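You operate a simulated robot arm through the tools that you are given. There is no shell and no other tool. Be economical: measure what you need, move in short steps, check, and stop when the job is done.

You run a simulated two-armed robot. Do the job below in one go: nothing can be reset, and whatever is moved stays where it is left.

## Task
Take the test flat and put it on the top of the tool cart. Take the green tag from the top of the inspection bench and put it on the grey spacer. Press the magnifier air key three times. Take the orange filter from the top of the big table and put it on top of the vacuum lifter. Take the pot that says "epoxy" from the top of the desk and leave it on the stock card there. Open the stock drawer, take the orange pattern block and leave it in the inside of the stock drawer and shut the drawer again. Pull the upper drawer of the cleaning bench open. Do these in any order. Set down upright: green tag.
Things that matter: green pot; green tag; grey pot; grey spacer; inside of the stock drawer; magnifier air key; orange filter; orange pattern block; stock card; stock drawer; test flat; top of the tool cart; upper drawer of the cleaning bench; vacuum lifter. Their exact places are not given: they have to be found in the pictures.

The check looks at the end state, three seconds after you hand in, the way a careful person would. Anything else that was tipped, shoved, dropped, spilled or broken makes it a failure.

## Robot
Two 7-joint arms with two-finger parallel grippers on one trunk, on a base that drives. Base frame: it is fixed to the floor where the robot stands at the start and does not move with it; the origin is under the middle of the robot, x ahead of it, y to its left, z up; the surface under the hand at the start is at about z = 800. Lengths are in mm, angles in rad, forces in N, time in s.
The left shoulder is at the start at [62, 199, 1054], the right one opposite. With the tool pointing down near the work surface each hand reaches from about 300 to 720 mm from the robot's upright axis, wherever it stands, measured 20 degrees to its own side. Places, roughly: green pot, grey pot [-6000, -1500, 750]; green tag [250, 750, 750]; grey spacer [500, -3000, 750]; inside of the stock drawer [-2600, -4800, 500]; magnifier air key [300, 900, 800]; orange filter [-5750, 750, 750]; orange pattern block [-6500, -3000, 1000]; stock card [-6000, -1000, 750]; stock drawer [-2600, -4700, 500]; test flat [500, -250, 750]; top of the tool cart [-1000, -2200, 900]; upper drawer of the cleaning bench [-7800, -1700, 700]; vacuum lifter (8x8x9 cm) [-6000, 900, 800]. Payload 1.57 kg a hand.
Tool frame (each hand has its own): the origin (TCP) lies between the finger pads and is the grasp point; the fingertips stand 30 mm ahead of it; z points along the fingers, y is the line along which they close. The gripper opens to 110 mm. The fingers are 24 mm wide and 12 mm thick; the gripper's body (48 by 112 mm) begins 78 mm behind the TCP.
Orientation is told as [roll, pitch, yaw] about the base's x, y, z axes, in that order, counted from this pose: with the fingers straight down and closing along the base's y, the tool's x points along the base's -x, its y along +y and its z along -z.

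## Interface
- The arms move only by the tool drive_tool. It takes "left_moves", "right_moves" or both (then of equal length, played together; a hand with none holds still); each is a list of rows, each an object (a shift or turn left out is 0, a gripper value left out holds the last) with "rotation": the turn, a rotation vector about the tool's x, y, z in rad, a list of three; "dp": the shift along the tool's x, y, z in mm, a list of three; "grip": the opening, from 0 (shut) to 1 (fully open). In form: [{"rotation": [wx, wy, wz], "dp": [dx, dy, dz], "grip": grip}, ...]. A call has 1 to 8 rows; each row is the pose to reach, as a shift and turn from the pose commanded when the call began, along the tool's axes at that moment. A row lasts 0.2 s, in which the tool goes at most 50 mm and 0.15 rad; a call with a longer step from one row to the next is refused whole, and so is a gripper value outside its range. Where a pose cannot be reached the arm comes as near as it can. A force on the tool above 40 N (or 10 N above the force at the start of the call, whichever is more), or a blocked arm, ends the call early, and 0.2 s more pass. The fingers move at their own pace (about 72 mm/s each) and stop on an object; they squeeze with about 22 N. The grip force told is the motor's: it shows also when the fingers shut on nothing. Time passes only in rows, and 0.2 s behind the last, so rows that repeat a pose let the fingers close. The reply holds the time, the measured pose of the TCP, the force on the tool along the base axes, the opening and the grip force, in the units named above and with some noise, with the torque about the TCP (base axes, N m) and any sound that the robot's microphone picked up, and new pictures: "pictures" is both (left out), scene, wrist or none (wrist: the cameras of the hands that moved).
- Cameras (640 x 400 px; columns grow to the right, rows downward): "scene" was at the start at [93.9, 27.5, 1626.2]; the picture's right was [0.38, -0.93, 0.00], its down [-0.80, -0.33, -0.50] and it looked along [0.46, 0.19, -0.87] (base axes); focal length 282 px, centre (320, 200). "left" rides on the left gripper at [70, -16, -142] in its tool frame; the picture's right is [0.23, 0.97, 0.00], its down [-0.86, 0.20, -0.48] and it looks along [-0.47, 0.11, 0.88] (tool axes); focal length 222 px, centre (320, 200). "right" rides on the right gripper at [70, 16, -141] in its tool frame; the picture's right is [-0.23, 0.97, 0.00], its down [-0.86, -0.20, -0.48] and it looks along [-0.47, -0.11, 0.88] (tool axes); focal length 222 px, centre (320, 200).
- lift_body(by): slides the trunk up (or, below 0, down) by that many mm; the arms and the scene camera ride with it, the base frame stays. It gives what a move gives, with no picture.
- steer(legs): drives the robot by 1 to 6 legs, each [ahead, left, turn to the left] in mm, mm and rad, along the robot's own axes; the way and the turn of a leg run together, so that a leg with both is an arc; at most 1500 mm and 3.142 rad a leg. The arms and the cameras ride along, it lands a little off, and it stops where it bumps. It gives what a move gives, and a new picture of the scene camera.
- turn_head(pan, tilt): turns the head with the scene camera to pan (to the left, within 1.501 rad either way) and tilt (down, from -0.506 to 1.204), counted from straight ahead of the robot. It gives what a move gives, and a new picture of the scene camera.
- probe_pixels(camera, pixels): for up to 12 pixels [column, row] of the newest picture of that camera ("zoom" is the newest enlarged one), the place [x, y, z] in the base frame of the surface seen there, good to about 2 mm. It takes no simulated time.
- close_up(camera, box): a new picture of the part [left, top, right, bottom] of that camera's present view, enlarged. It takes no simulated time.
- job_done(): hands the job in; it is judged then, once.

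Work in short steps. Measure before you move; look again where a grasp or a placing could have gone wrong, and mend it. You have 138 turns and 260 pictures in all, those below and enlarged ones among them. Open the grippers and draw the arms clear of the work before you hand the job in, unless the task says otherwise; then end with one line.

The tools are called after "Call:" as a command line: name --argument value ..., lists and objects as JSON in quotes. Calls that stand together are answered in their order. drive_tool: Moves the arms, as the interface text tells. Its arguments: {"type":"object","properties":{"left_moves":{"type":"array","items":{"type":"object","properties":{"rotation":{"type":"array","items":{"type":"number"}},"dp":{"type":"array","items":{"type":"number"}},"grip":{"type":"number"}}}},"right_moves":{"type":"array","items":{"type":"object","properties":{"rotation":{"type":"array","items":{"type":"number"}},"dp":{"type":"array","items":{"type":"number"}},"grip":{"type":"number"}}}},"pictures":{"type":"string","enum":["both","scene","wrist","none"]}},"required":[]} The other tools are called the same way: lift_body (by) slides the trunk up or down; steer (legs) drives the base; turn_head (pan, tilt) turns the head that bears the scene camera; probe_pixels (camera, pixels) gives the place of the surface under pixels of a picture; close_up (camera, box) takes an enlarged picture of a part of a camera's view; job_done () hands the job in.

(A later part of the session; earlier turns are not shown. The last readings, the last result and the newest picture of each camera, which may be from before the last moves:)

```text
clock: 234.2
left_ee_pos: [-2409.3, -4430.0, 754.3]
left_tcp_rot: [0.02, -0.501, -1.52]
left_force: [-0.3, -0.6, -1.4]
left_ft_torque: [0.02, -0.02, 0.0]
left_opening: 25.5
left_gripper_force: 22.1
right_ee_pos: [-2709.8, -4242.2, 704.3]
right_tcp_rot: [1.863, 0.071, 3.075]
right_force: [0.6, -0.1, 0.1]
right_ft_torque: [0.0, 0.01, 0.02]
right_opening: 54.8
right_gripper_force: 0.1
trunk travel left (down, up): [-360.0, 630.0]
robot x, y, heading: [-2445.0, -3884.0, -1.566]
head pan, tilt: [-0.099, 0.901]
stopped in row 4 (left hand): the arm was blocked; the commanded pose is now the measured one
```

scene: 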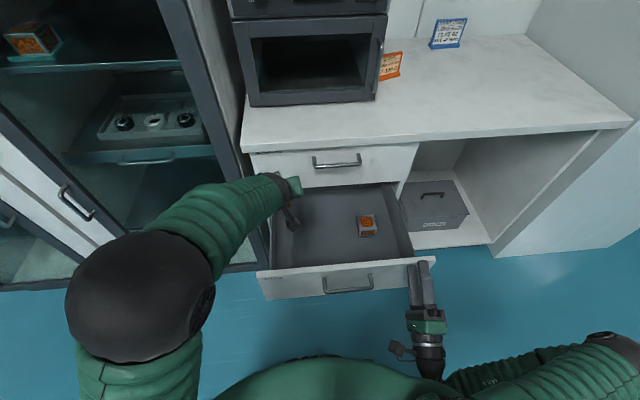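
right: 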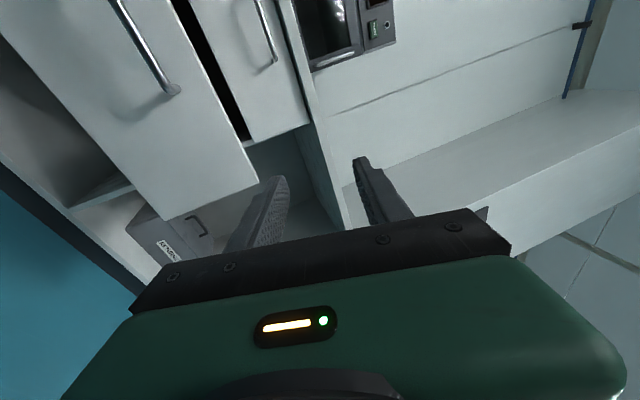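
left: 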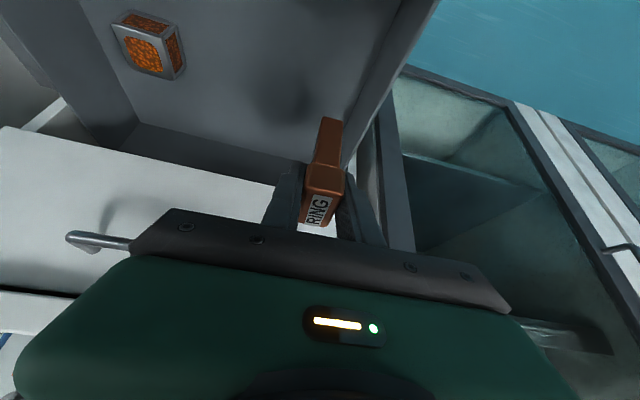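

The block hangs over the drawer at x −2409; I shift the base 45 mm west and then lower the trunk 205 mm.

Call:
steer --legs '[[0, -45, 0]]'

Call:
lift_body --by -150

Call:
close_up --camera "left" --box '[0, 0, 640, 399]'

```text
clock: 235.1
left_ee_pos: [-2440.3, -4431.1, 756.1]
left_tcp_rot: [-0.002, -0.502, -1.508]
left_force: [1.5, -0.6, -0.7]
left_ft_torque: [0.05, 0.11, -0.05]
left_opening: 25.5
left_gripper_force: 21.7
right_ee_pos: [-2741.0, -4242.1, 709.4]
right_tcp_rot: [1.864, 0.06, 3.076]
right_force: [0.6, 0.5, -0.8]
right_ft_torque: [-0.01, -0.03, 0.0]
right_opening: 55.1
right_gripper_force: 0.0
trunk travel left (down, up): [-360.0, 630.0]
robot x, y, heading: [-2484.5, -3878.1, -1.563]
head pan, tilt: [-0.099, 0.901]
```

scene: 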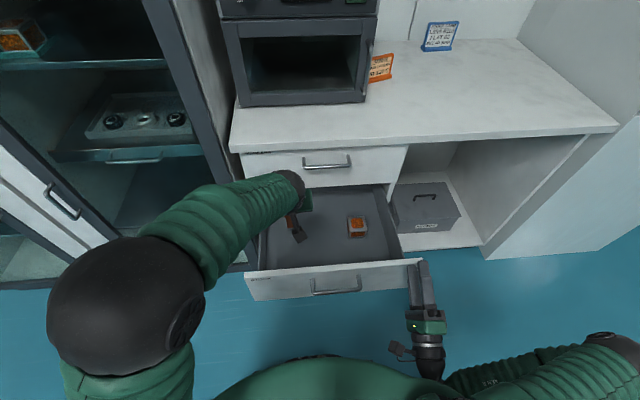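

```text
clock: 236.9
left_ee_pos: [-2450.1, -4430.5, 604.7]
left_tcp_rot: [0.016, -0.505, -1.514]
left_force: [0.0, -0.1, -0.9]
left_ft_torque: [-0.02, 0.01, -0.01]
left_opening: 25.5
left_gripper_force: 21.7
right_ee_pos: [-2751.9, -4241.9, 553.0]
right_tcp_rot: [1.864, 0.073, 3.076]
right_force: [0.2, 0.6, 0.1]
right_ft_torque: [0.01, 0.01, 0.0]
right_opening: 55.1
right_gripper_force: 0.1
trunk travel left (down, up): [-210.0, 780.0]
robot x, y, heading: [-2481.9, -3880.0, -1.565]
head pan, tilt: [-0.099, 0.901]
```

```text
1.00 times, centred on (320, 200) of left (not enlarged: the box is as wide or as high as the picture)
```

zoom: 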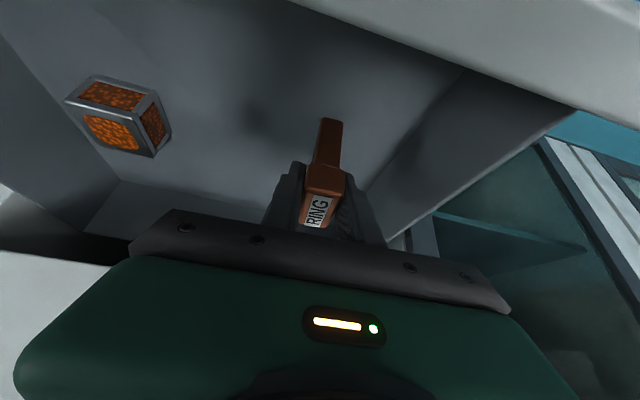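

Going down nicely. I lower 63 more, then in small steps to contact.

Call:
lift_body --by -63

Call:
lift_body --by -5

```text
clock: 237.9
left_ee_pos: [-2448.1, -4428.6, 540.8]
left_tcp_rot: [0.015, -0.504, -1.515]
left_force: [-0.1, 0.0, -1.0]
left_ft_torque: [-0.04, -0.02, -0.01]
left_opening: 25.5
left_gripper_force: 22.4
right_ee_pos: [-2750.8, -4242.3, 490.4]
right_tcp_rot: [1.867, 0.073, 3.075]
right_force: [-0.6, 0.2, -0.4]
right_ft_torque: [0.0, -0.01, 0.02]
right_opening: 55.1
right_gripper_force: 0.0
trunk travel left (down, up): [-147.0, 843.0]
robot x, y, heading: [-2484.1, -3883.8, -1.567]
head pan, tilt: [-0.099, 0.901]
```

```text
clock: 238.4
left_ee_pos: [-2448.5, -4429.4, 536.7]
left_tcp_rot: [0.017, -0.502, -1.515]
left_force: [0.3, 1.1, 0.3]
left_ft_torque: [0.03, 0.1, -0.08]
left_opening: 25.4
left_gripper_force: 21.6
right_ee_pos: [-2750.2, -4242.5, 485.9]
right_tcp_rot: [1.863, 0.074, 3.075]
right_force: [0.0, -0.8, 0.2]
right_ft_torque: [0.03, -0.03, 0.03]
right_opening: 55.0
right_gripper_force: 0.0
trunk travel left (down, up): [-142.0, 848.0]
robot x, y, heading: [-2480.2, -3884.2, -1.567]
head pan, tilt: [-0.099, 0.901]
```

Slight contact begins (force/torque rising). One more 2 mm down, then release.

Call:
lift_body --by -2

Call:
drive_tool --left_moves '[{"grip": 0.42}, {"grip": 0.42}, {"grip": 0.42}]' --pictures "none"

Call:
lift_body --by 220

Call:
close_up --camera "left" --box '[0, 0, 640, 399]'

```text
clock: 239.0
left_ee_pos: [-2448.1, -4430.3, 536.8]
left_tcp_rot: [0.015, -0.504, -1.516]
left_force: [2.6, 0.4, 6.3]
left_ft_torque: [-0.09, -0.09, 0.05]
left_opening: 25.5
left_gripper_force: 22.0
right_ee_pos: [-2750.6, -4241.8, 484.4]
right_tcp_rot: [1.865, 0.072, 3.075]
right_force: [0.1, -0.2, 0.6]
right_ft_torque: [-0.02, 0.01, -0.01]
right_opening: 55.1
right_gripper_force: 0.1
trunk travel left (down, up): [-140.0, 850.0]
robot x, y, heading: [-2479.7, -3881.6, -1.566]
head pan, tilt: [-0.099, 0.901]
```

```text
clock: 239.8
left_ee_pos: [-2449.0, -4430.9, 534.9]
left_tcp_rot: [0.016, -0.502, -1.516]
left_force: [-0.7, -0.5, -0.2]
left_ft_torque: [0.04, -0.01, -0.02]
left_opening: 46.2
left_gripper_force: 0.0
right_ee_pos: [-2749.7, -4242.3, 484.7]
right_tcp_rot: [1.864, 0.074, 3.076]
right_force: [1.7, -0.2, -0.9]
right_ft_torque: [-0.01, 0.04, 0.02]
right_opening: 55.0
right_gripper_force: 0.1
trunk travel left (down, up): [-140.0, 850.0]
robot x, y, heading: [-2483.3, -3879.1, -1.567]
head pan, tilt: [-0.099, 0.901]
```

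```text
clock: 242.1
left_ee_pos: [-2449.2, -4429.2, 754.5]
left_tcp_rot: [0.018, -0.501, -1.516]
left_force: [-0.5, 0.0, 0.0]
left_ft_torque: [0.03, -0.02, -0.05]
left_opening: 46.1
left_gripper_force: 0.0
right_ee_pos: [-2750.6, -4242.2, 705.3]
right_tcp_rot: [1.864, 0.073, 3.074]
right_force: [-0.2, 0.2, -0.2]
right_ft_torque: [0.01, 0.02, -0.01]
right_opening: 55.0
right_gripper_force: 0.0
trunk travel left (down, up): [-360.0, 630.0]
robot x, y, heading: [-2480.9, -3883.9, -1.567]
head pan, tilt: [-0.099, 0.901]
```

```text
1.00 times, centred on (320, 200) of left (not enlarged: the box is as wide or as high as the picture)
```

zoom: 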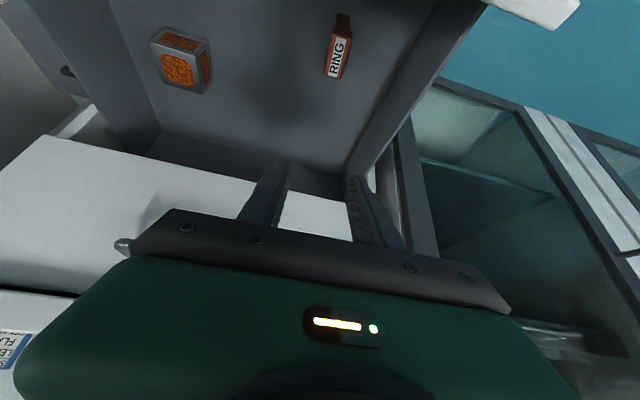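

The block stands in the drawer. Now to shut it: I back the base 80 mm, then bring the closed right fingers level in front of the drawer front, below the handle.

Call:
steer --legs '[[-80, 0, 0]]'

Call:
drive_tool --right_moves '[{"dp": [32, -23, -7], "rotation": [0.05, 0, 0], "grip": 0}, {"dp": [64, -46, -14], "rotation": [0.1, 0, 0]}, {"dp": [96, -70, -21], "rotation": [0.15, 0, 0]}, {"dp": [128, -93, -28], "rotation": [0.2, 0, 0]}, {"dp": [160, -116, -35], "rotation": [0.25, 0, 0]}, {"dp": [190, -139, -42], "rotation": [0.29, 0, 0]}]' --pictures "both"

```text
clock: 243.2
left_ee_pos: [-2448.2, -4347.8, 755.8]
left_tcp_rot: [0.019, -0.504, -1.514]
left_force: [0.2, 0.6, 0.5]
left_ft_torque: [-0.03, 0.01, 0.01]
left_opening: 46.4
left_gripper_force: 0.0
right_ee_pos: [-2750.0, -4162.3, 705.3]
right_tcp_rot: [1.864, 0.073, 3.076]
right_force: [-0.1, 0.7, 0.2]
right_ft_torque: [0.01, -0.03, 0.0]
right_opening: 54.8
right_gripper_force: 0.0
trunk travel left (down, up): [-360.0, 630.0]
robot x, y, heading: [-2481.4, -3801.4, -1.563]
head pan, tilt: [-0.099, 0.901]
```

scene: 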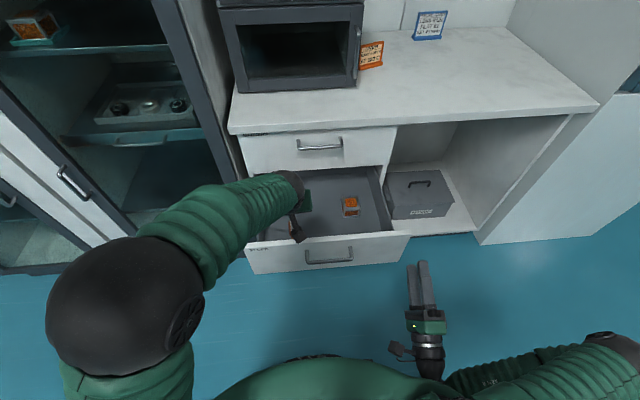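

```text
clock: 244.4
left_ee_pos: [-2444.5, -4349.8, 750.8]
left_tcp_rot: [0.018, -0.498, -1.51]
left_force: [0.6, 0.4, 0.2]
left_ft_torque: [-0.01, 0.02, 0.02]
left_opening: 46.3
left_gripper_force: 0.0
right_ee_pos: [-2626.7, -4202.7, 609.7]
right_tcp_rot: [1.711, -0.068, 3.053]
right_force: [-0.1, 0.1, -0.7]
right_ft_torque: [-0.02, 0.01, -0.01]
right_opening: 0.2
right_gripper_force: 21.3
trunk travel left (down, up): [-360.0, 630.0]
robot x, y, heading: [-2480.8, -3799.8, -1.563]
head pan, tilt: [-0.099, 0.901]
stopped in row 6 (right hand): the arm was blocked; the commanded pose is now the measured one
```

scene: 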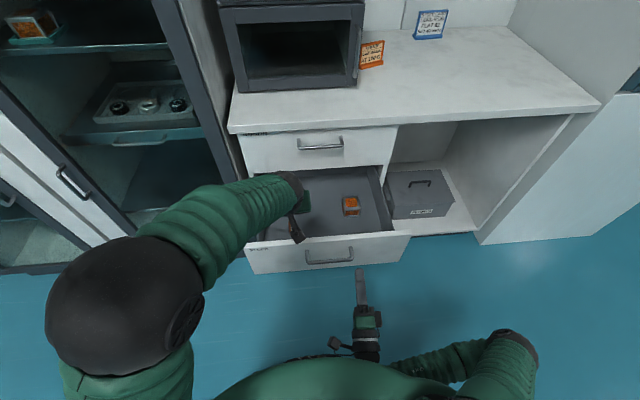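
right: 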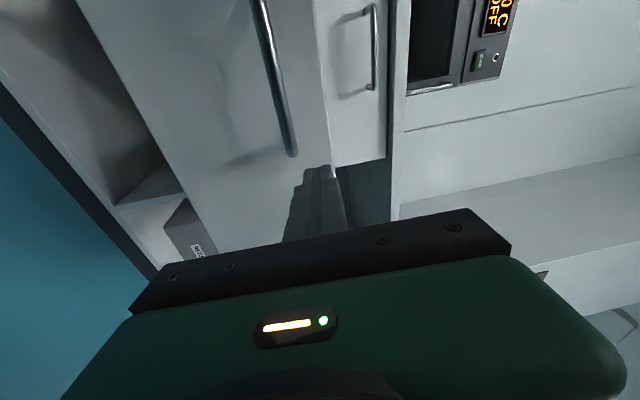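

The closed right fingers are near the front at x −2627. I shift the base 35 mm west and 100 mm ahead so they touch the front beside the handle.

Call:
steer --legs '[[0, -40, 0], [100, 0, 0]]'

Call:
drive_tool --right_moves '[{"dp": [4, -6, 43]}, {"dp": [8, -12, 86]}, {"dp": [12, -18, 129]}, {"dp": [15, -24, 172]}, {"dp": [19, -30, 214]}, {"dp": [23, -36, 250]}, {"dp": [23, -36, 250]}]' --pictures "scene"

```text
clock: 246.0
left_ee_pos: [-2482.4, -4452.6, 752.7]
left_tcp_rot: [0.014, -0.499, -1.51]
left_force: [-0.2, -0.6, 0.0]
left_ft_torque: [-0.01, 0.0, -0.04]
left_opening: 45.9
left_gripper_force: 0.0
right_ee_pos: [-2663.7, -4303.3, 611.3]
right_tcp_rot: [1.71, -0.069, 3.05]
right_force: [0.8, -0.1, -0.3]
right_ft_torque: [-0.01, 0.01, -0.05]
right_opening: 0.0
right_gripper_force: 21.4
trunk travel left (down, up): [-360.0, 630.0]
robot x, y, heading: [-2521.3, -3901.2, -1.572]
head pan, tilt: [-0.099, 0.901]
```

scene: 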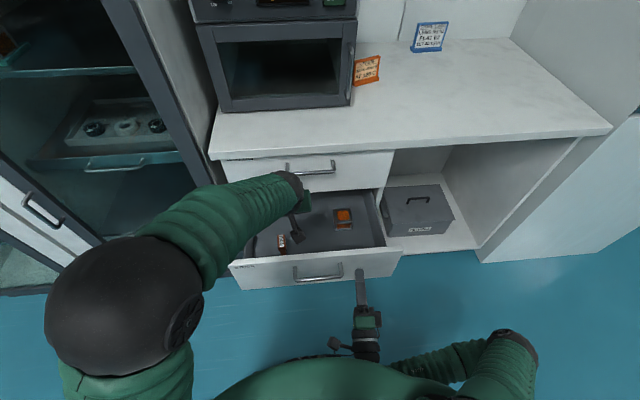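

```text
clock: 247.6
left_ee_pos: [-2484.7, -4449.8, 752.9]
left_tcp_rot: [0.022, -0.498, -1.512]
left_force: [-0.3, 0.1, -0.6]
left_ft_torque: [0.01, -0.01, -0.01]
left_opening: 45.9
left_gripper_force: 0.1
right_ee_pos: [-2667.4, -4556.5, 609.6]
right_tcp_rot: [1.713, -0.066, 3.052]
right_force: [-0.7, -0.1, -0.3]
right_ft_torque: [-0.01, 0.0, 0.03]
right_opening: 0.0
right_gripper_force: 21.1
trunk travel left (down, up): [-360.0, 630.0]
robot x, y, heading: [-2523.8, -3904.0, -1.564]
head pan, tilt: [-0.099, 0.901]
```

scene: 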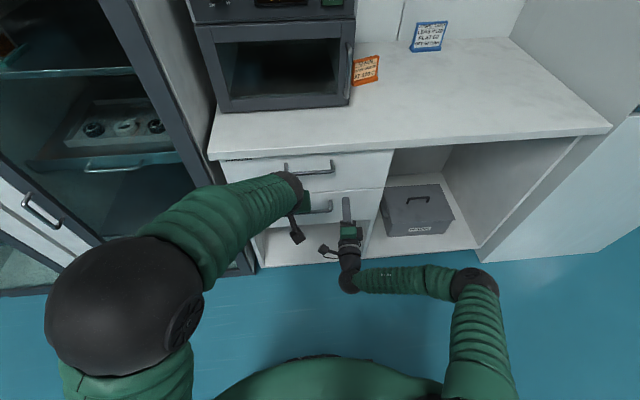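

The drawer is nearly shut. I push 12 mm more and check the gap.

Call:
drive_tool --right_moves '[{"dp": [0.5, -1, 6]}, {"dp": [1, -2, 12]}, {"dp": [1, -2, 12]}]' --pictures "none"

Call:
close_up --camera "scene" --box '[200, 140, 420, 270]'

Call:
probe_pixels --camera "zoom" --pixels '[[520, 190], [530, 100], [480, 165], [480, 150], [500, 140]]'

```text
clock: 248.2
left_ee_pos: [-2483.6, -4446.5, 752.0]
left_tcp_rot: [0.023, -0.501, -1.514]
left_force: [-0.4, 1.0, -0.5]
left_ft_torque: [-0.01, -0.03, -0.01]
left_opening: 46.0
left_gripper_force: 0.1
right_ee_pos: [-2668.2, -4561.0, 608.1]
right_tcp_rot: [1.713, -0.064, 3.05]
right_force: [-3.8, 18.7, 7.1]
right_ft_torque: [-0.13, -0.08, 0.02]
right_opening: 0.0
right_gripper_force: 21.2
trunk travel left (down, up): [-360.0, 630.0]
robot x, y, heading: [-2524.4, -3901.7, -1.571]
head pan, tilt: [-0.099, 0.901]
stopped in row 3 (right hand): the force on the tool passed its limit at 50 N (the readings are from after the stop); the commanded pose is now the measured one
```

```text
2.91 times, centred on (310, 205) of scene
```

zoom: 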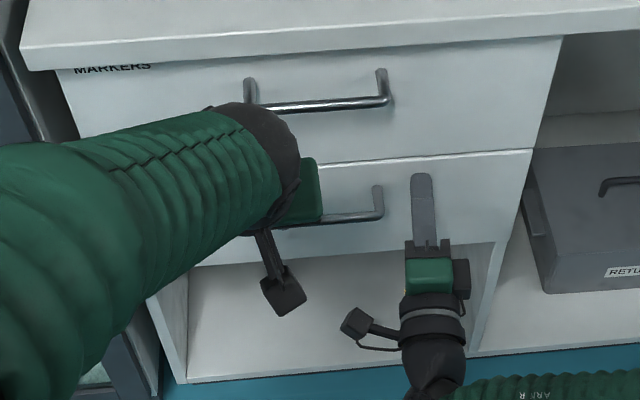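

```text
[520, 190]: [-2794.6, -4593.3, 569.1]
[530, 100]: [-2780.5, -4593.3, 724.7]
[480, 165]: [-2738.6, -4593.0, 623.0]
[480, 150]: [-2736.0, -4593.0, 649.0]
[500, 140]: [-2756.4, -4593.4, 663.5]
```

The drawer is flush shut (y −4593 both fronts). I back away, raise the trunk, retract the right hand and set the left tool upright again.

Call:
steer --legs '[[-400, 0, 0]]'

Call:
lift_body --by 400

Call:
drive_tool --left_moves '[{"rotation": [0, 0.1, 0]}, {"rotation": [0, 0.2, 0]}, {"rotation": [0, 0.3, 0]}, {"rotation": [0, 0.4, 0]}, {"rotation": [0, 0.5, 0], "grip": 0.7}, {"rotation": [0, 0.5, 0]}]' --right_moves '[{"dp": [-4, 6, -42]}, {"dp": [-8, 12, -84]}, {"dp": [-12, 18, -126]}, {"dp": [-15, 24, -168]}, {"dp": [-19, 30, -210]}, {"dp": [-22, 34, -240], "grip": 0.5}]' --pictures "none"

Call:
lift_body --by 200

```text
clock: 250.7
left_ee_pos: [-2483.9, -4050.1, 751.2]
left_tcp_rot: [0.023, -0.496, -1.509]
left_force: [0.7, 0.2, 0.3]
left_ft_torque: [-0.02, -0.01, 0.0]
left_opening: 46.3
left_gripper_force: 0.0
right_ee_pos: [-2666.1, -4164.5, 606.7]
right_tcp_rot: [1.708, -0.067, 3.054]
right_force: [0.3, -0.2, 0.4]
right_ft_torque: [0.01, 0.01, -0.02]
right_opening: 0.0
right_gripper_force: 21.5
trunk travel left (down, up): [-360.0, 630.0]
robot x, y, heading: [-2522.0, -3501.9, -1.566]
head pan, tilt: [-0.099, 0.901]
```

scene: 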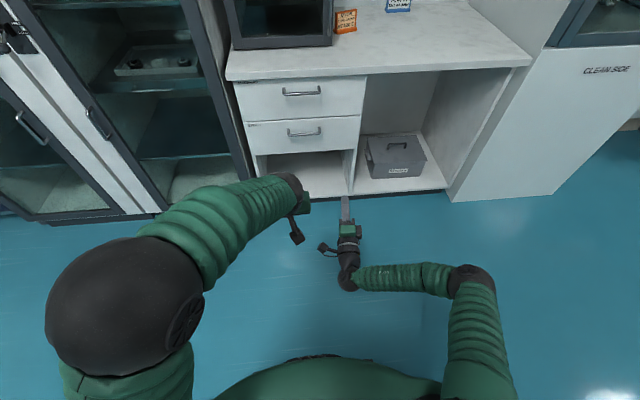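

```text
clock: 254.6
left_ee_pos: [-2484.6, -4050.2, 1150.4]
left_tcp_rot: [0.021, -0.495, -1.511]
left_force: [0.3, -0.3, 0.5]
left_ft_torque: [0.04, -0.04, -0.01]
left_opening: 46.1
left_gripper_force: 0.0
right_ee_pos: [-2666.9, -4166.7, 1006.4]
right_tcp_rot: [1.708, -0.066, 3.054]
right_force: [1.2, -0.7, -0.1]
right_ft_torque: [0.01, 0.0, 0.0]
right_opening: 0.1
right_gripper_force: 21.4
trunk travel left (down, up): [-760.0, 230.0]
robot x, y, heading: [-2525.6, -3508.9, -1.566]
head pan, tilt: [-0.099, 0.901]
```

```text
clock: 256.0
left_ee_pos: [-2484.3, -4048.8, 1151.7]
left_tcp_rot: [0.021, 0.003, -1.498]
left_force: [0.5, -0.4, 0.6]
left_ft_torque: [-0.03, -0.01, 0.01]
left_opening: 77.0
left_gripper_force: 0.0
right_ee_pos: [-2668.6, -3921.3, 1010.8]
right_tcp_rot: [1.711, -0.064, 3.055]
right_force: [-1.0, 0.6, -0.5]
right_ft_torque: [0.06, 0.03, -0.02]
right_opening: 52.3
right_gripper_force: 0.0
trunk travel left (down, up): [-760.0, 230.0]
robot x, y, heading: [-2524.7, -3502.2, -1.569]
head pan, tilt: [-0.099, 0.901]
```

```text
clock: 258.1
left_ee_pos: [-2484.6, -4050.5, 1350.7]
left_tcp_rot: [0.02, 0.003, -1.499]
left_force: [0.1, 0.5, -0.3]
left_ft_torque: [-0.01, -0.04, -0.02]
left_opening: 77.1
left_gripper_force: 0.1
right_ee_pos: [-2668.7, -3922.6, 1211.4]
right_tcp_rot: [1.708, -0.066, 3.054]
right_force: [1.1, 0.2, 0.7]
right_ft_torque: [-0.02, -0.01, -0.04]
right_opening: 55.2
right_gripper_force: 0.0
trunk travel left (down, up): [-960.0, 30.0]
robot x, y, heading: [-2522.8, -3506.1, -1.564]
head pan, tilt: [-0.099, 0.901]
```

All clear. I drive around: east, north past the optical table, over to x≈-2520 and north past the big table's end, keeping heading −y.

Call:
steer --legs '[[0, 700, 0], [-1500, 0, 0], [-750, 0, 0], [0, -690, 0], [-1450, 0, 0], [-1350, 0, 0]]'

Call:
turn_head --pan -1.2 --tilt 0.4

```text
clock: 289.2
left_ee_pos: [-2399.7, 1021.2, 1350.9]
left_tcp_rot: [0.02, 0.007, -1.516]
left_force: [-0.6, 0.1, -0.8]
left_ft_torque: [0.01, 0.0, -0.02]
left_opening: 77.1
left_gripper_force: 0.1
right_ee_pos: [-2580.3, 1152.3, 1209.7]
right_tcp_rot: [1.711, -0.066, 3.036]
right_force: [-0.2, 0.0, 1.0]
right_ft_torque: [0.0, -0.04, 0.0]
right_opening: 54.9
right_gripper_force: 0.1
trunk travel left (down, up): [-960.0, 30.0]
robot x, y, heading: [-2426.3, 1569.6, -1.584]
head pan, tilt: [-0.099, 0.901]
```

scene: 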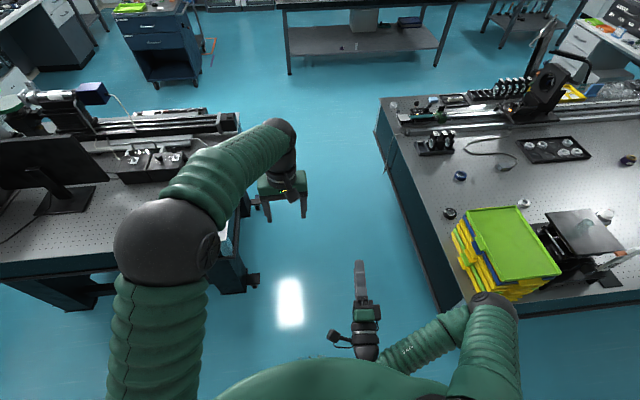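

```text
clock: 290.5
left_ee_pos: [-2396.9, 1023.8, 1351.9]
left_tcp_rot: [0.021, 0.003, -1.517]
left_force: [0.6, -0.1, -0.2]
left_ft_torque: [0.04, -0.02, 0.0]
left_opening: 77.3
left_gripper_force: 0.0
right_ee_pos: [-2579.6, 1155.6, 1210.3]
right_tcp_rot: [1.711, -0.068, 3.035]
right_force: [-0.3, -0.4, 0.5]
right_ft_torque: [0.01, -0.03, 0.01]
right_opening: 54.9
right_gripper_force: 0.1
trunk travel left (down, up): [-960.0, 30.0]
robot x, y, heading: [-2426.0, 1565.2, -1.581]
head pan, tilt: [-1.201, 0.4]
```

scene: 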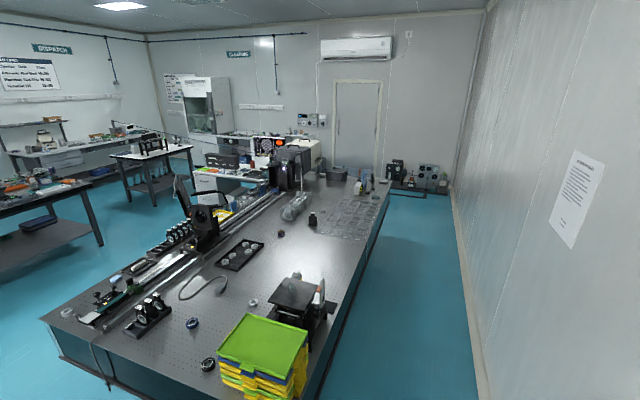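

The north aisle is clear to the far end. I probe the table's edge, the wall and the far end.

Call:
probe_pixels --camera "scene" --pixels '[[345, 310], [386, 190], [470, 300], [375, 178], [400, 188], [430, 188], [356, 188], [340, 175], [330, 172], [440, 230]]'

Call:
close_up --camera "scene" --box '[290, 130, 450, 240]'

```text
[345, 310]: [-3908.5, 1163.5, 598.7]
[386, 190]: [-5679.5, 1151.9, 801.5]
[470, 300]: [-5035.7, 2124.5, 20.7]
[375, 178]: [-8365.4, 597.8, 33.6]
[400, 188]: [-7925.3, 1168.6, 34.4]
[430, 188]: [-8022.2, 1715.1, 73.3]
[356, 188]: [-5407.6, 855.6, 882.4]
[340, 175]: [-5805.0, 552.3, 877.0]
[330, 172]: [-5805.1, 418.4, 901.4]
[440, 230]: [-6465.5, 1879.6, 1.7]
```

```text
3.64 times, centred on (370, 185) of scene
```

zoom: 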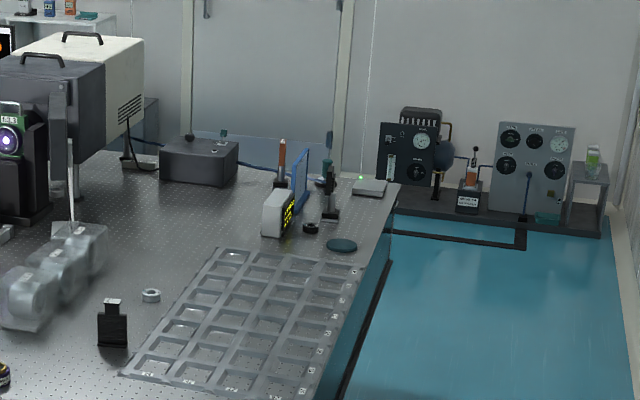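

Table edge y≈1160, wall y≈2124. I drive west along the aisle to x≈-5650 and look at the table end.

Call:
steer --legs '[[0, 0, 0.012], [0, -1500, 0], [0, -1500, 0], [0, -250, 0]]'

Call:
turn_head --pan -0.2 --tilt 0.9

```text
clock: 306.9
left_ee_pos: [-5656.9, 937.1, 1351.1]
left_tcp_rot: [0.017, 0.002, -1.468]
left_force: [-0.5, -0.3, -0.6]
left_ft_torque: [-0.02, 0.0, 0.01]
left_opening: 77.1
left_gripper_force: 0.0
right_ee_pos: [-5845.6, 1060.2, 1211.5]
right_tcp_rot: [1.709, -0.069, 3.082]
right_force: [0.0, 0.6, -0.7]
right_ft_torque: [0.01, 0.01, 0.02]
right_opening: 54.9
right_gripper_force: 0.1
trunk travel left (down, up): [-960.0, 30.0]
robot x, y, heading: [-5719.0, 1480.4, -1.54]
head pan, tilt: [-1.201, 0.4]
```

scene: 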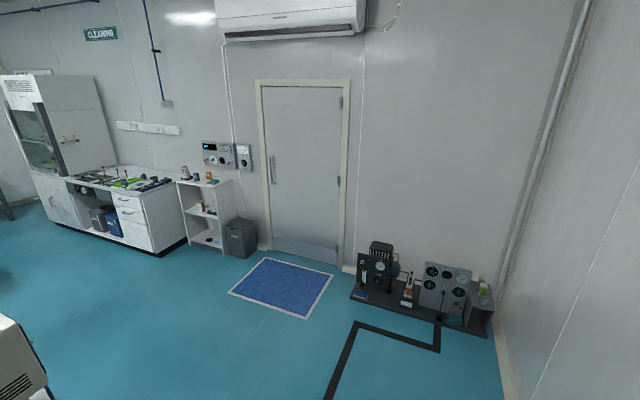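

```text
clock: 308.2
left_ee_pos: [-5657.6, 939.5, 1353.1]
left_tcp_rot: [0.019, 0.001, -1.468]
left_force: [1.0, 0.5, 0.7]
left_ft_torque: [-0.01, -0.01, -0.03]
left_opening: 77.1
left_gripper_force: 0.0
right_ee_pos: [-5847.0, 1062.6, 1211.6]
right_tcp_rot: [1.712, -0.068, 3.085]
right_force: [0.0, 0.6, 0.9]
right_ft_torque: [-0.01, -0.01, 0.04]
right_opening: 55.1
right_gripper_force: 0.0
trunk travel left (down, up): [-960.0, 30.0]
robot x, y, heading: [-5714.7, 1480.2, -1.539]
head pan, tilt: [-0.201, 0.901]
```

scene: 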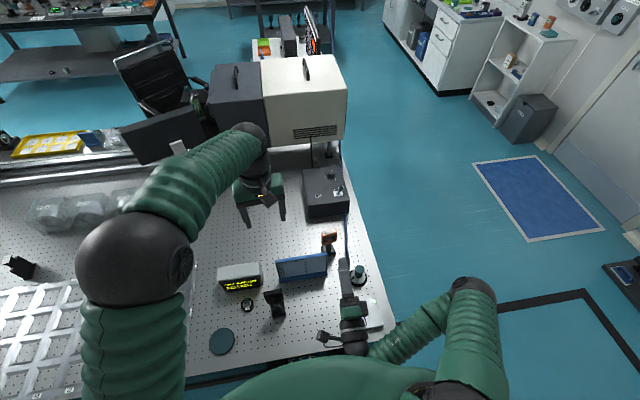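

Items are partly hidden by the right hand. I enlarge the area first.

Call:
close_up --camera "scene" --box '[200, 210, 410, 350]'

Call:
probe_pixels --camera "scene" --pixels '[[329, 238], [328, 248], [358, 270], [358, 282], [375, 318], [300, 268], [325, 175], [247, 306], [275, 300], [222, 340], [380, 300], [345, 240]]'

```text
2.86 times, centred on (305, 280) of scene
```

zoom: 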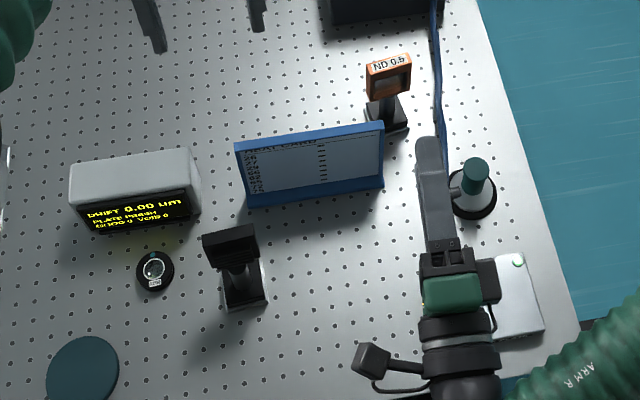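

```text
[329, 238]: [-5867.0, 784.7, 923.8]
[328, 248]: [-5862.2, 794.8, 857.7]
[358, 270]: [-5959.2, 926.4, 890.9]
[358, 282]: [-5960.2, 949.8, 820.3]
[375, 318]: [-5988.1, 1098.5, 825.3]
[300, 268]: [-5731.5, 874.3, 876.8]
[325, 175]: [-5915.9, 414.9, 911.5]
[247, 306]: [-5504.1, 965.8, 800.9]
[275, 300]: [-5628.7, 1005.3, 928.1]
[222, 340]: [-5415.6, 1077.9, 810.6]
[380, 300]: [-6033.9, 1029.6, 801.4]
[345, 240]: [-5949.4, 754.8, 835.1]
```

The orange ND 0.6 filter stands at (-5867,785), head z≈925; the vacuum lifter is the teal-topped post at (-5960,935), top z≈891. I move the base west 350 mm so the left hand can do both.

Call:
steer --legs '[[0, -350, -0.03], [40, 0, 0]]'

Call:
turn_head --pan 0.2 --tilt 0.95

Call:
close_up --camera "scene" --box '[240, 150, 400, 310]'

```text
clock: 310.9
left_ee_pos: [-6038.2, 899.0, 1358.1]
left_tcp_rot: [0.027, -0.01, -1.499]
left_force: [-1.1, 0.4, 0.8]
left_ft_torque: [-0.08, -0.09, 0.02]
left_opening: 77.1
left_gripper_force: 0.2
right_ee_pos: [-6222.5, 1027.4, 1215.5]
right_tcp_rot: [1.718, -0.057, 3.054]
right_force: [0.3, 0.5, 0.4]
right_ft_torque: [0.0, -0.01, 0.0]
right_opening: 55.2
right_gripper_force: 0.0
trunk travel left (down, up): [-960.0, 30.0]
robot x, y, heading: [-6069.4, 1430.0, -1.568]
head pan, tilt: [-0.201, 0.901]
```

scene: 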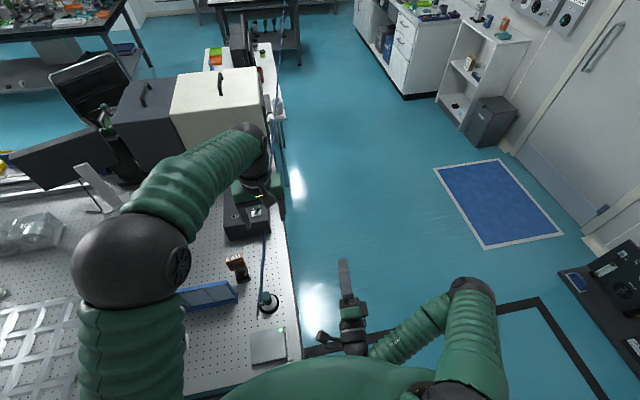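

```text
clock: 311.8
left_ee_pos: [-6035.8, 896.0, 1356.4]
left_tcp_rot: [0.021, -0.005, -1.499]
left_force: [-0.7, 0.6, -0.1]
left_ft_torque: [-0.02, -0.04, 0.0]
left_opening: 77.1
left_gripper_force: 0.1
right_ee_pos: [-6217.8, 1022.7, 1213.8]
right_tcp_rot: [1.716, -0.062, 3.055]
right_force: [-1.3, -1.0, -0.8]
right_ft_torque: [-0.04, 0.05, 0.09]
right_opening: 55.2
right_gripper_force: 0.0
trunk travel left (down, up): [-960.0, 30.0]
robot x, y, heading: [-6069.9, 1430.7, -1.563]
head pan, tilt: [0.201, 0.949]
```

scene: 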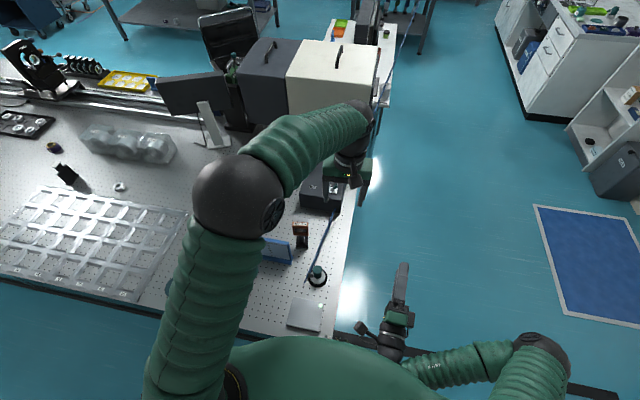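

```text
2.50 times, centred on (320, 230) of scene
```

zoom: 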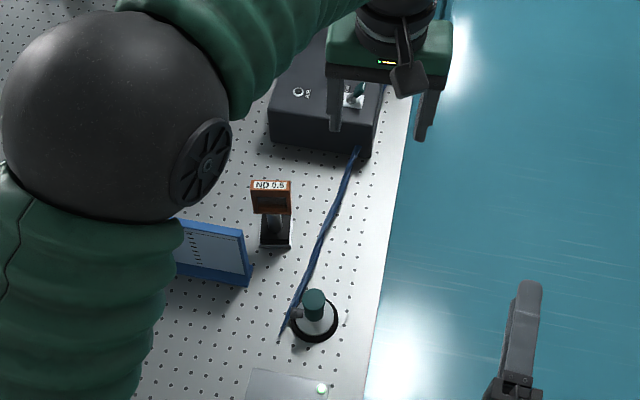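

I enlarge the filter and lifter for exact measures.

Call:
close_up --camera "scene" --box '[285, 210, 345, 290]'

Call:
probe_pixels --camera "zoom" --pixels '[[220, 65], [290, 65], [255, 65], [255, 95], [225, 110], [285, 110], [255, 165], [345, 285], [330, 280], [362, 285], [348, 305], [380, 330]]'

```text
5.00 times, centred on (315, 250) of scene
```

zoom: 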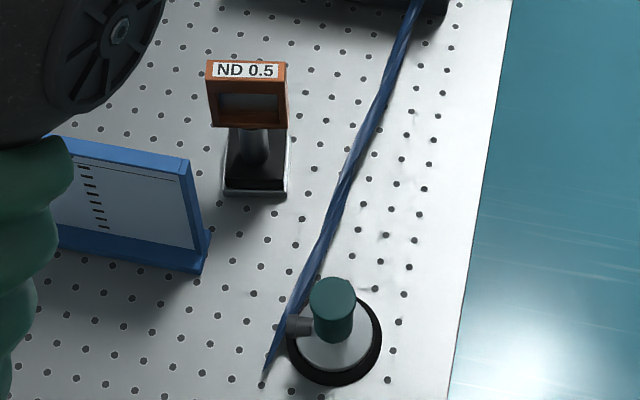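

```text
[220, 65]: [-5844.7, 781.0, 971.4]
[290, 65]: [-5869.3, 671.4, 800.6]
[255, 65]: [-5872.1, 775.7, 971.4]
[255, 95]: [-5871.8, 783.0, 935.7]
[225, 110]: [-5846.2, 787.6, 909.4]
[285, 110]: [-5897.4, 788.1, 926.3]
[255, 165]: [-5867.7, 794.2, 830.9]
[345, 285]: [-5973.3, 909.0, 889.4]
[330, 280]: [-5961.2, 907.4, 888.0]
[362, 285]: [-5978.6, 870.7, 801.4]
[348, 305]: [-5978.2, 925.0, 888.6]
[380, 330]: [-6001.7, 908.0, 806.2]
```

Filter: head x −5900…−5843, y≈780, z 905–971; lifter top: centre ≈(-5964,916), z 889, ~39 mm wide. I lower the trunk 300 and bring the open left hand above the filter.

Call:
lift_body --by -300

Call:
drive_tool --left_moves '[{"dp": [-25, 31, 0], "rotation": [0, 0, 0.03], "grip": 0.85}, {"dp": [-51, 62, 0], "rotation": [0, 0, 0.06]}, {"dp": [-76, 94, 0], "rotation": [0, 0, 0.068]}, {"dp": [-102, 125, 0], "rotation": [0, 0, 0.068]}, {"dp": [-127.5, 156, 0], "rotation": [0, 0, 0.068]}, {"dp": [-127.5, 156, 20], "rotation": [0, 0, 0.068]}]' --pictures "wrist"

```text
clock: 314.8
left_ee_pos: [-6025.1, 893.2, 1054.9]
left_tcp_rot: [0.017, -0.002, -1.499]
left_force: [-0.5, -0.1, -0.1]
left_ft_torque: [-0.01, 0.0, 0.02]
left_opening: 77.1
left_gripper_force: 0.1
right_ee_pos: [-6209.9, 1020.5, 913.1]
right_tcp_rot: [1.715, -0.068, 3.053]
right_force: [1.0, 0.7, 0.8]
right_ft_torque: [0.03, -0.01, -0.01]
right_opening: 55.0
right_gripper_force: 0.0
trunk travel left (down, up): [-660.0, 330.0]
robot x, y, heading: [-6073.0, 1433.4, -1.563]
head pan, tilt: [0.201, 0.949]
```

```text
clock: 316.2
left_ee_pos: [-5858.8, 777.5, 1038.4]
left_tcp_rot: [0.015, -0.001, -1.567]
left_force: [-0.4, 0.4, -0.8]
left_ft_torque: [-0.02, 0.03, 0.0]
left_opening: 93.6
left_gripper_force: 0.1
right_ee_pos: [-6208.8, 1019.8, 913.3]
right_tcp_rot: [1.714, -0.07, 3.056]
right_force: [-0.6, -0.7, 0.7]
right_ft_torque: [-0.01, 0.0, -0.02]
right_opening: 54.8
right_gripper_force: 0.1
trunk travel left (down, up): [-660.0, 330.0]
robot x, y, heading: [-6066.2, 1429.5, -1.565]
head pan, tilt: [0.201, 0.949]
```

left: 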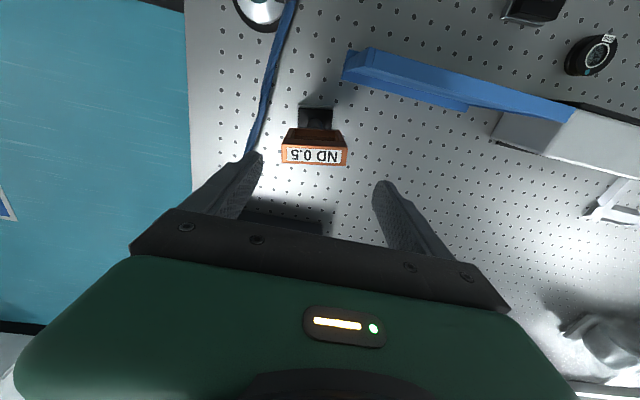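

The filter is seen between the fingers. I probe its top in this picture to centre.

Call:
probe_pixels --camera "left" --pixels '[[286, 148], [344, 152], [285, 160], [344, 163], [315, 158], [315, 118], [335, 118], [302, 118], [290, 133], [340, 136], [262, 13]]'

```text
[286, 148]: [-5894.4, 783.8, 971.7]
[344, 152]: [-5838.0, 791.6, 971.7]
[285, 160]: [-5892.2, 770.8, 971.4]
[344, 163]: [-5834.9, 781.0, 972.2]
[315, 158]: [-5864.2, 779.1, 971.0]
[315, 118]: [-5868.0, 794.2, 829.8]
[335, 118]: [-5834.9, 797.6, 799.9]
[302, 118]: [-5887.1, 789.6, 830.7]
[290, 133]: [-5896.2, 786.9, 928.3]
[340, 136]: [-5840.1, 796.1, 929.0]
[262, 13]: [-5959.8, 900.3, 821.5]
```

The filter is turned by about 0.15 rad; centre (-5865,782). I turn the hand to match, descend to z≈940 and close.

Call:
drive_tool --left_moves '[{"dp": [4.5, -6, 20], "rotation": [0, 0, -0.14]}, {"dp": [4.5, -6, 60], "rotation": [0, 0, -0.15]}, {"dp": [4.5, -6, 98], "rotation": [0, 0, -0.15]}, {"dp": [4.5, -6, 98], "rotation": [0, 0, -0.15], "grip": 0}, {"dp": [4.5, -6, 98], "rotation": [0, 0, -0.15]}, {"dp": [4.5, -6, 98], "rotation": [0, 0, -0.15]}, {"dp": [4.5, -6, 55], "rotation": [0, 0, -0.15]}, {"dp": [4.5, -6, 10], "rotation": [0, 0, -0.15]}]' --pictures "wrist"

```text
clock: 318.0
left_ee_pos: [-5864.9, 782.9, 1026.8]
left_tcp_rot: [0.015, -0.002, -1.418]
left_force: [0.1, 1.1, -4.5]
left_ft_torque: [0.01, 0.0, -0.01]
left_opening: 63.8
left_gripper_force: 22.1
right_ee_pos: [-6210.4, 1021.0, 914.3]
right_tcp_rot: [1.713, -0.071, 3.053]
right_force: [-0.2, 0.4, 0.0]
right_ft_torque: [-0.01, 0.01, -0.01]
right_opening: 55.0
right_gripper_force: 0.1
trunk travel left (down, up): [-660.0, 330.0]
robot x, y, heading: [-6073.4, 1432.8, -1.562]
head pan, tilt: [0.201, 0.949]
```

left: 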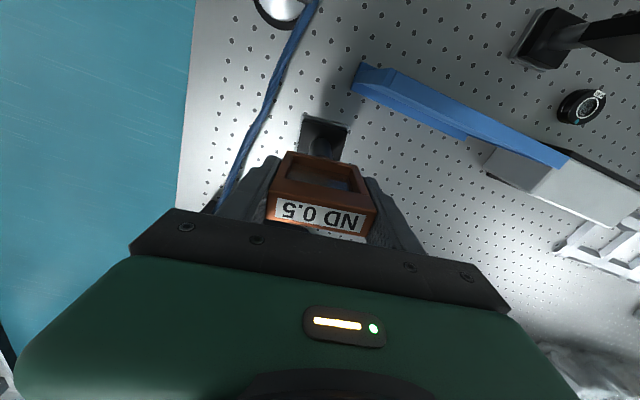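

I check whether the base came along: probing the dark base at (325,130).

Call:
close_up --camera "left" --box '[240, 90, 400, 240]'

Call:
probe_pixels --camera "left" --pixels '[[306, 125], [325, 120], [345, 128], [322, 160], [315, 118], [340, 135], [270, 15], [320, 200], [300, 10]]'

```text
2.67 times, centred on (320, 165) of left
```

zoom: 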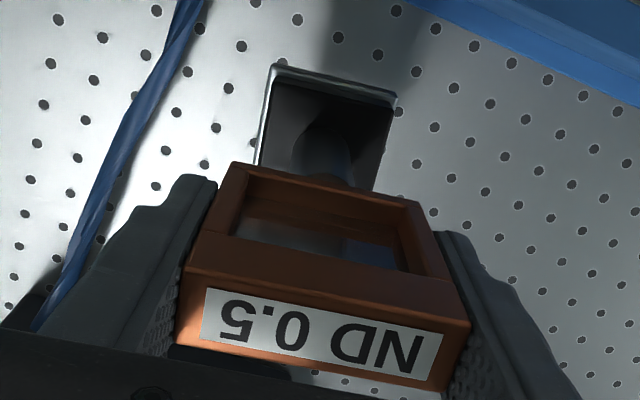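

```text
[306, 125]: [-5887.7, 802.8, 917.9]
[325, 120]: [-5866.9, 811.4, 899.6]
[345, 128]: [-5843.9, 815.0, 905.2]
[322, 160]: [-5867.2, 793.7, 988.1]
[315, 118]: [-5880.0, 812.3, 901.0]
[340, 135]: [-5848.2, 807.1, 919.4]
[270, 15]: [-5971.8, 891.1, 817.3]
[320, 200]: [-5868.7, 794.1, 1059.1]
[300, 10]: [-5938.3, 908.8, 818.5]
```

The whole filter is lifted. I probe the base's corners to know its centre and any tilt.

Call:
probe_pixels --camera "zoom" --pixels '[[278, 68], [392, 96], [335, 82], [285, 90], [385, 112], [335, 98], [262, 160], [372, 185], [325, 140], [325, 165], [240, 170], [430, 215]]'

```text
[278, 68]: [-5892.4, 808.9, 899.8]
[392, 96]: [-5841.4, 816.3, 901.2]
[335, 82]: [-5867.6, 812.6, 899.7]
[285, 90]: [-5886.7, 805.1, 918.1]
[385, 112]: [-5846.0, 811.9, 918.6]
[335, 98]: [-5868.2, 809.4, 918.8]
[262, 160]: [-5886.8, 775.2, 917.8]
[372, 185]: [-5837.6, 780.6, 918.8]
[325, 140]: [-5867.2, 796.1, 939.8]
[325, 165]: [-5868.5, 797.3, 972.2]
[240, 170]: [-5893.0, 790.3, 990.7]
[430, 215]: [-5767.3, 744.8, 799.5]
```

No tilt; the filter's centre is (-5867,788) and its bottom ~138 mm below the TCP. I raise it and carry it over the lifter, centre ≈(-5965,919).

Call:
drive_tool --left_moves '[{"dp": [0, 0, -45]}, {"dp": [0, 0, -64]}, {"dp": [36, -19, -64]}, {"dp": [72, -38, -64]}, {"dp": [108, -58, -64]}, {"dp": [144.3, -77, -64]}, {"dp": [144.3, -77, -64]}, {"dp": [144.3, -77, -30]}]' --pictures "both"

Call:
close_up --camera "left" --box '[240, 80, 400, 230]'

```text
clock: 319.8
left_ee_pos: [-5964.1, 911.9, 1053.5]
left_tcp_rot: [0.015, -0.003, -1.417]
left_force: [-0.1, -0.4, -6.5]
left_ft_torque: [0.0, 0.0, 0.02]
left_opening: 63.9
left_gripper_force: 21.6
right_ee_pos: [-6209.7, 1018.5, 913.5]
right_tcp_rot: [1.712, -0.07, 3.055]
right_force: [0.8, 0.8, -0.1]
right_ft_torque: [-0.01, 0.0, 0.02]
right_opening: 55.2
right_gripper_force: 0.1
trunk travel left (down, up): [-660.0, 330.0]
robot x, y, heading: [-6065.6, 1437.4, -1.57]
head pan, tilt: [0.201, 0.949]
```

scene: 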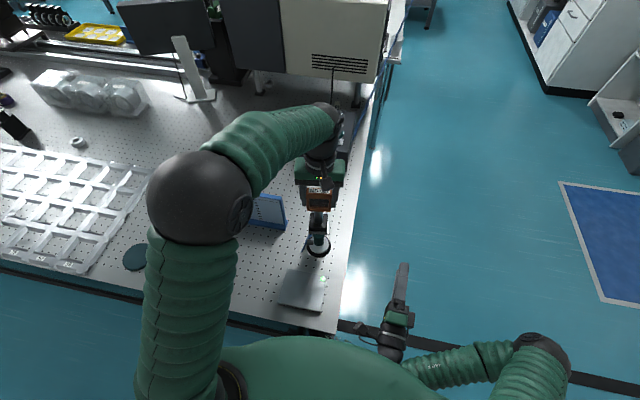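
left: 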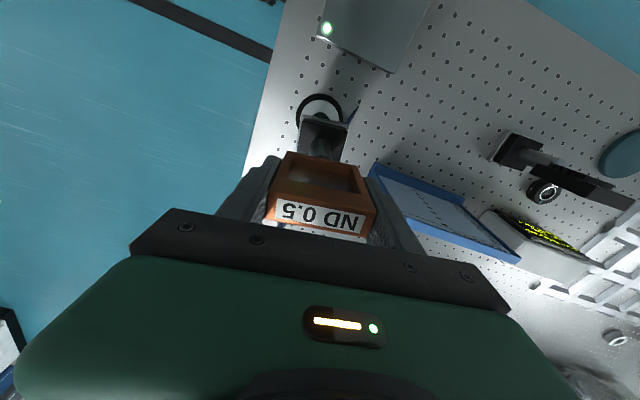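

```text
2.67 times, centred on (320, 155) of left
```

zoom: 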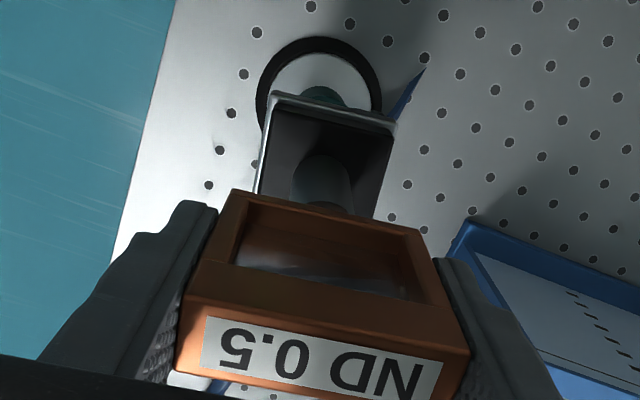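

I probe the lifter's base ring and the filter's foot to compare centres.

Call:
probe_pixels --camera "zoom" --pixels '[[262, 88], [377, 82], [318, 43], [325, 92], [335, 88], [308, 93], [335, 112], [275, 96], [392, 125], [262, 190]]'

```text
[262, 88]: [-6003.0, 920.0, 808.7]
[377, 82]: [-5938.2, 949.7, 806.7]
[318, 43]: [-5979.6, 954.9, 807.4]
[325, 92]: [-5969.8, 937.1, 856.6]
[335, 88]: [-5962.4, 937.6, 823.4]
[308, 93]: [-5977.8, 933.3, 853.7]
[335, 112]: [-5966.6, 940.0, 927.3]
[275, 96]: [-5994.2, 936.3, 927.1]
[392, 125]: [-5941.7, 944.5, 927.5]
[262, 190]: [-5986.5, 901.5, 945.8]
```

Lifter centre (-5963,918.6); filter foot centre (-5964,916): good. I shift 2 mm and lower to near contact.

Call:
drive_tool --left_moves '[{"dp": [2, 0, 12]}, {"dp": [2, 0, 22]}, {"dp": [2, 0, 24]}, {"dp": [2, 0, 26]}, {"dp": [2, 0, 27]}]' --pictures "none"

```text
clock: 321.0
left_ee_pos: [-5965.4, 913.7, 1028.1]
left_tcp_rot: [0.017, 0.0, -1.418]
left_force: [0.6, 0.3, -4.3]
left_ft_torque: [0.01, -0.02, -0.01]
left_opening: 63.6
left_gripper_force: 22.0
right_ee_pos: [-6209.1, 1019.9, 912.3]
right_tcp_rot: [1.712, -0.069, 3.054]
right_force: [-0.1, -1.3, 0.6]
right_ft_torque: [0.02, -0.03, -0.01]
right_opening: 54.8
right_gripper_force: 0.1
trunk travel left (down, up): [-660.0, 330.0]
robot x, y, heading: [-6067.9, 1434.9, -1.565]
head pan, tilt: [0.201, 0.949]
```

No contact yet (still carrying −4.3 N). Lower in 1 mm steps.

Call:
drive_tool --left_moves '[{"dp": [0, 1, 1]}, {"dp": [0, 1, 2]}, {"dp": [0, 1, 3]}]' --pictures "none"

```text
clock: 321.8
left_ee_pos: [-5963.8, 916.3, 1026.9]
left_tcp_rot: [0.014, -0.008, -1.417]
left_force: [0.1, 0.5, 13.4]
left_ft_torque: [0.17, 0.32, 0.02]
left_opening: 64.1
left_gripper_force: 21.8
right_ee_pos: [-6210.4, 1020.9, 914.1]
right_tcp_rot: [1.716, -0.069, 3.054]
right_force: [-0.2, -0.4, -0.2]
right_ft_torque: [0.03, 0.0, 0.0]
right_opening: 55.3
right_gripper_force: 0.0
trunk travel left (down, up): [-660.0, 330.0]
robot x, y, heading: [-6066.9, 1430.3, -1.568]
head pan, tilt: [0.201, 0.949]
```

Contact (13 N up). I ease 1 mm, open, and rise straight.

Call:
drive_tool --left_moves '[{"dp": [0, 0, -1]}, {"dp": [0, 0, -1], "grip": 0.8}, {"dp": [0, 0, -1]}, {"dp": [0, 0, -1]}, {"dp": [0, 0, -40]}, {"dp": [0, 0, -85]}, {"dp": [0, 0, -130]}]' --pictures "both"

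```text
clock: 323.4
left_ee_pos: [-5967.6, 914.4, 1155.2]
left_tcp_rot: [0.015, -0.005, -1.418]
left_force: [0.2, -0.1, 0.7]
left_ft_torque: [-0.01, -0.02, 0.01]
left_opening: 87.7
left_gripper_force: 0.1
right_ee_pos: [-6210.1, 1020.0, 912.7]
right_tcp_rot: [1.715, -0.068, 3.056]
right_force: [0.1, -0.2, -0.5]
right_ft_torque: [-0.03, 0.01, 0.02]
right_opening: 55.2
right_gripper_force: 0.0
trunk travel left (down, up): [-660.0, 330.0]
robot x, y, heading: [-6071.7, 1433.0, -1.568]
head pan, tilt: [0.201, 0.949]
```

scene: 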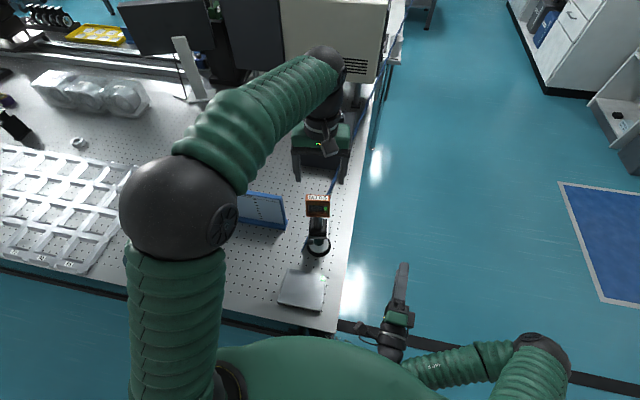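
left: 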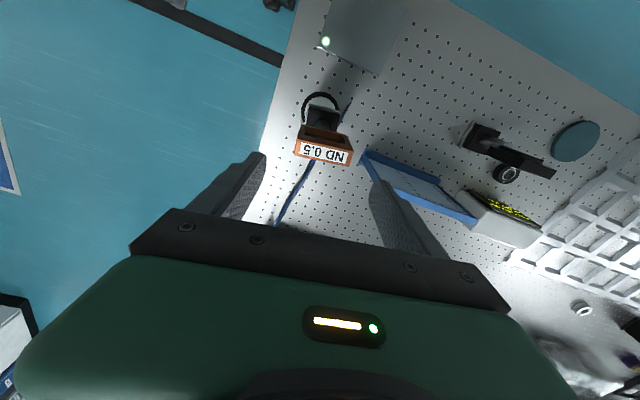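

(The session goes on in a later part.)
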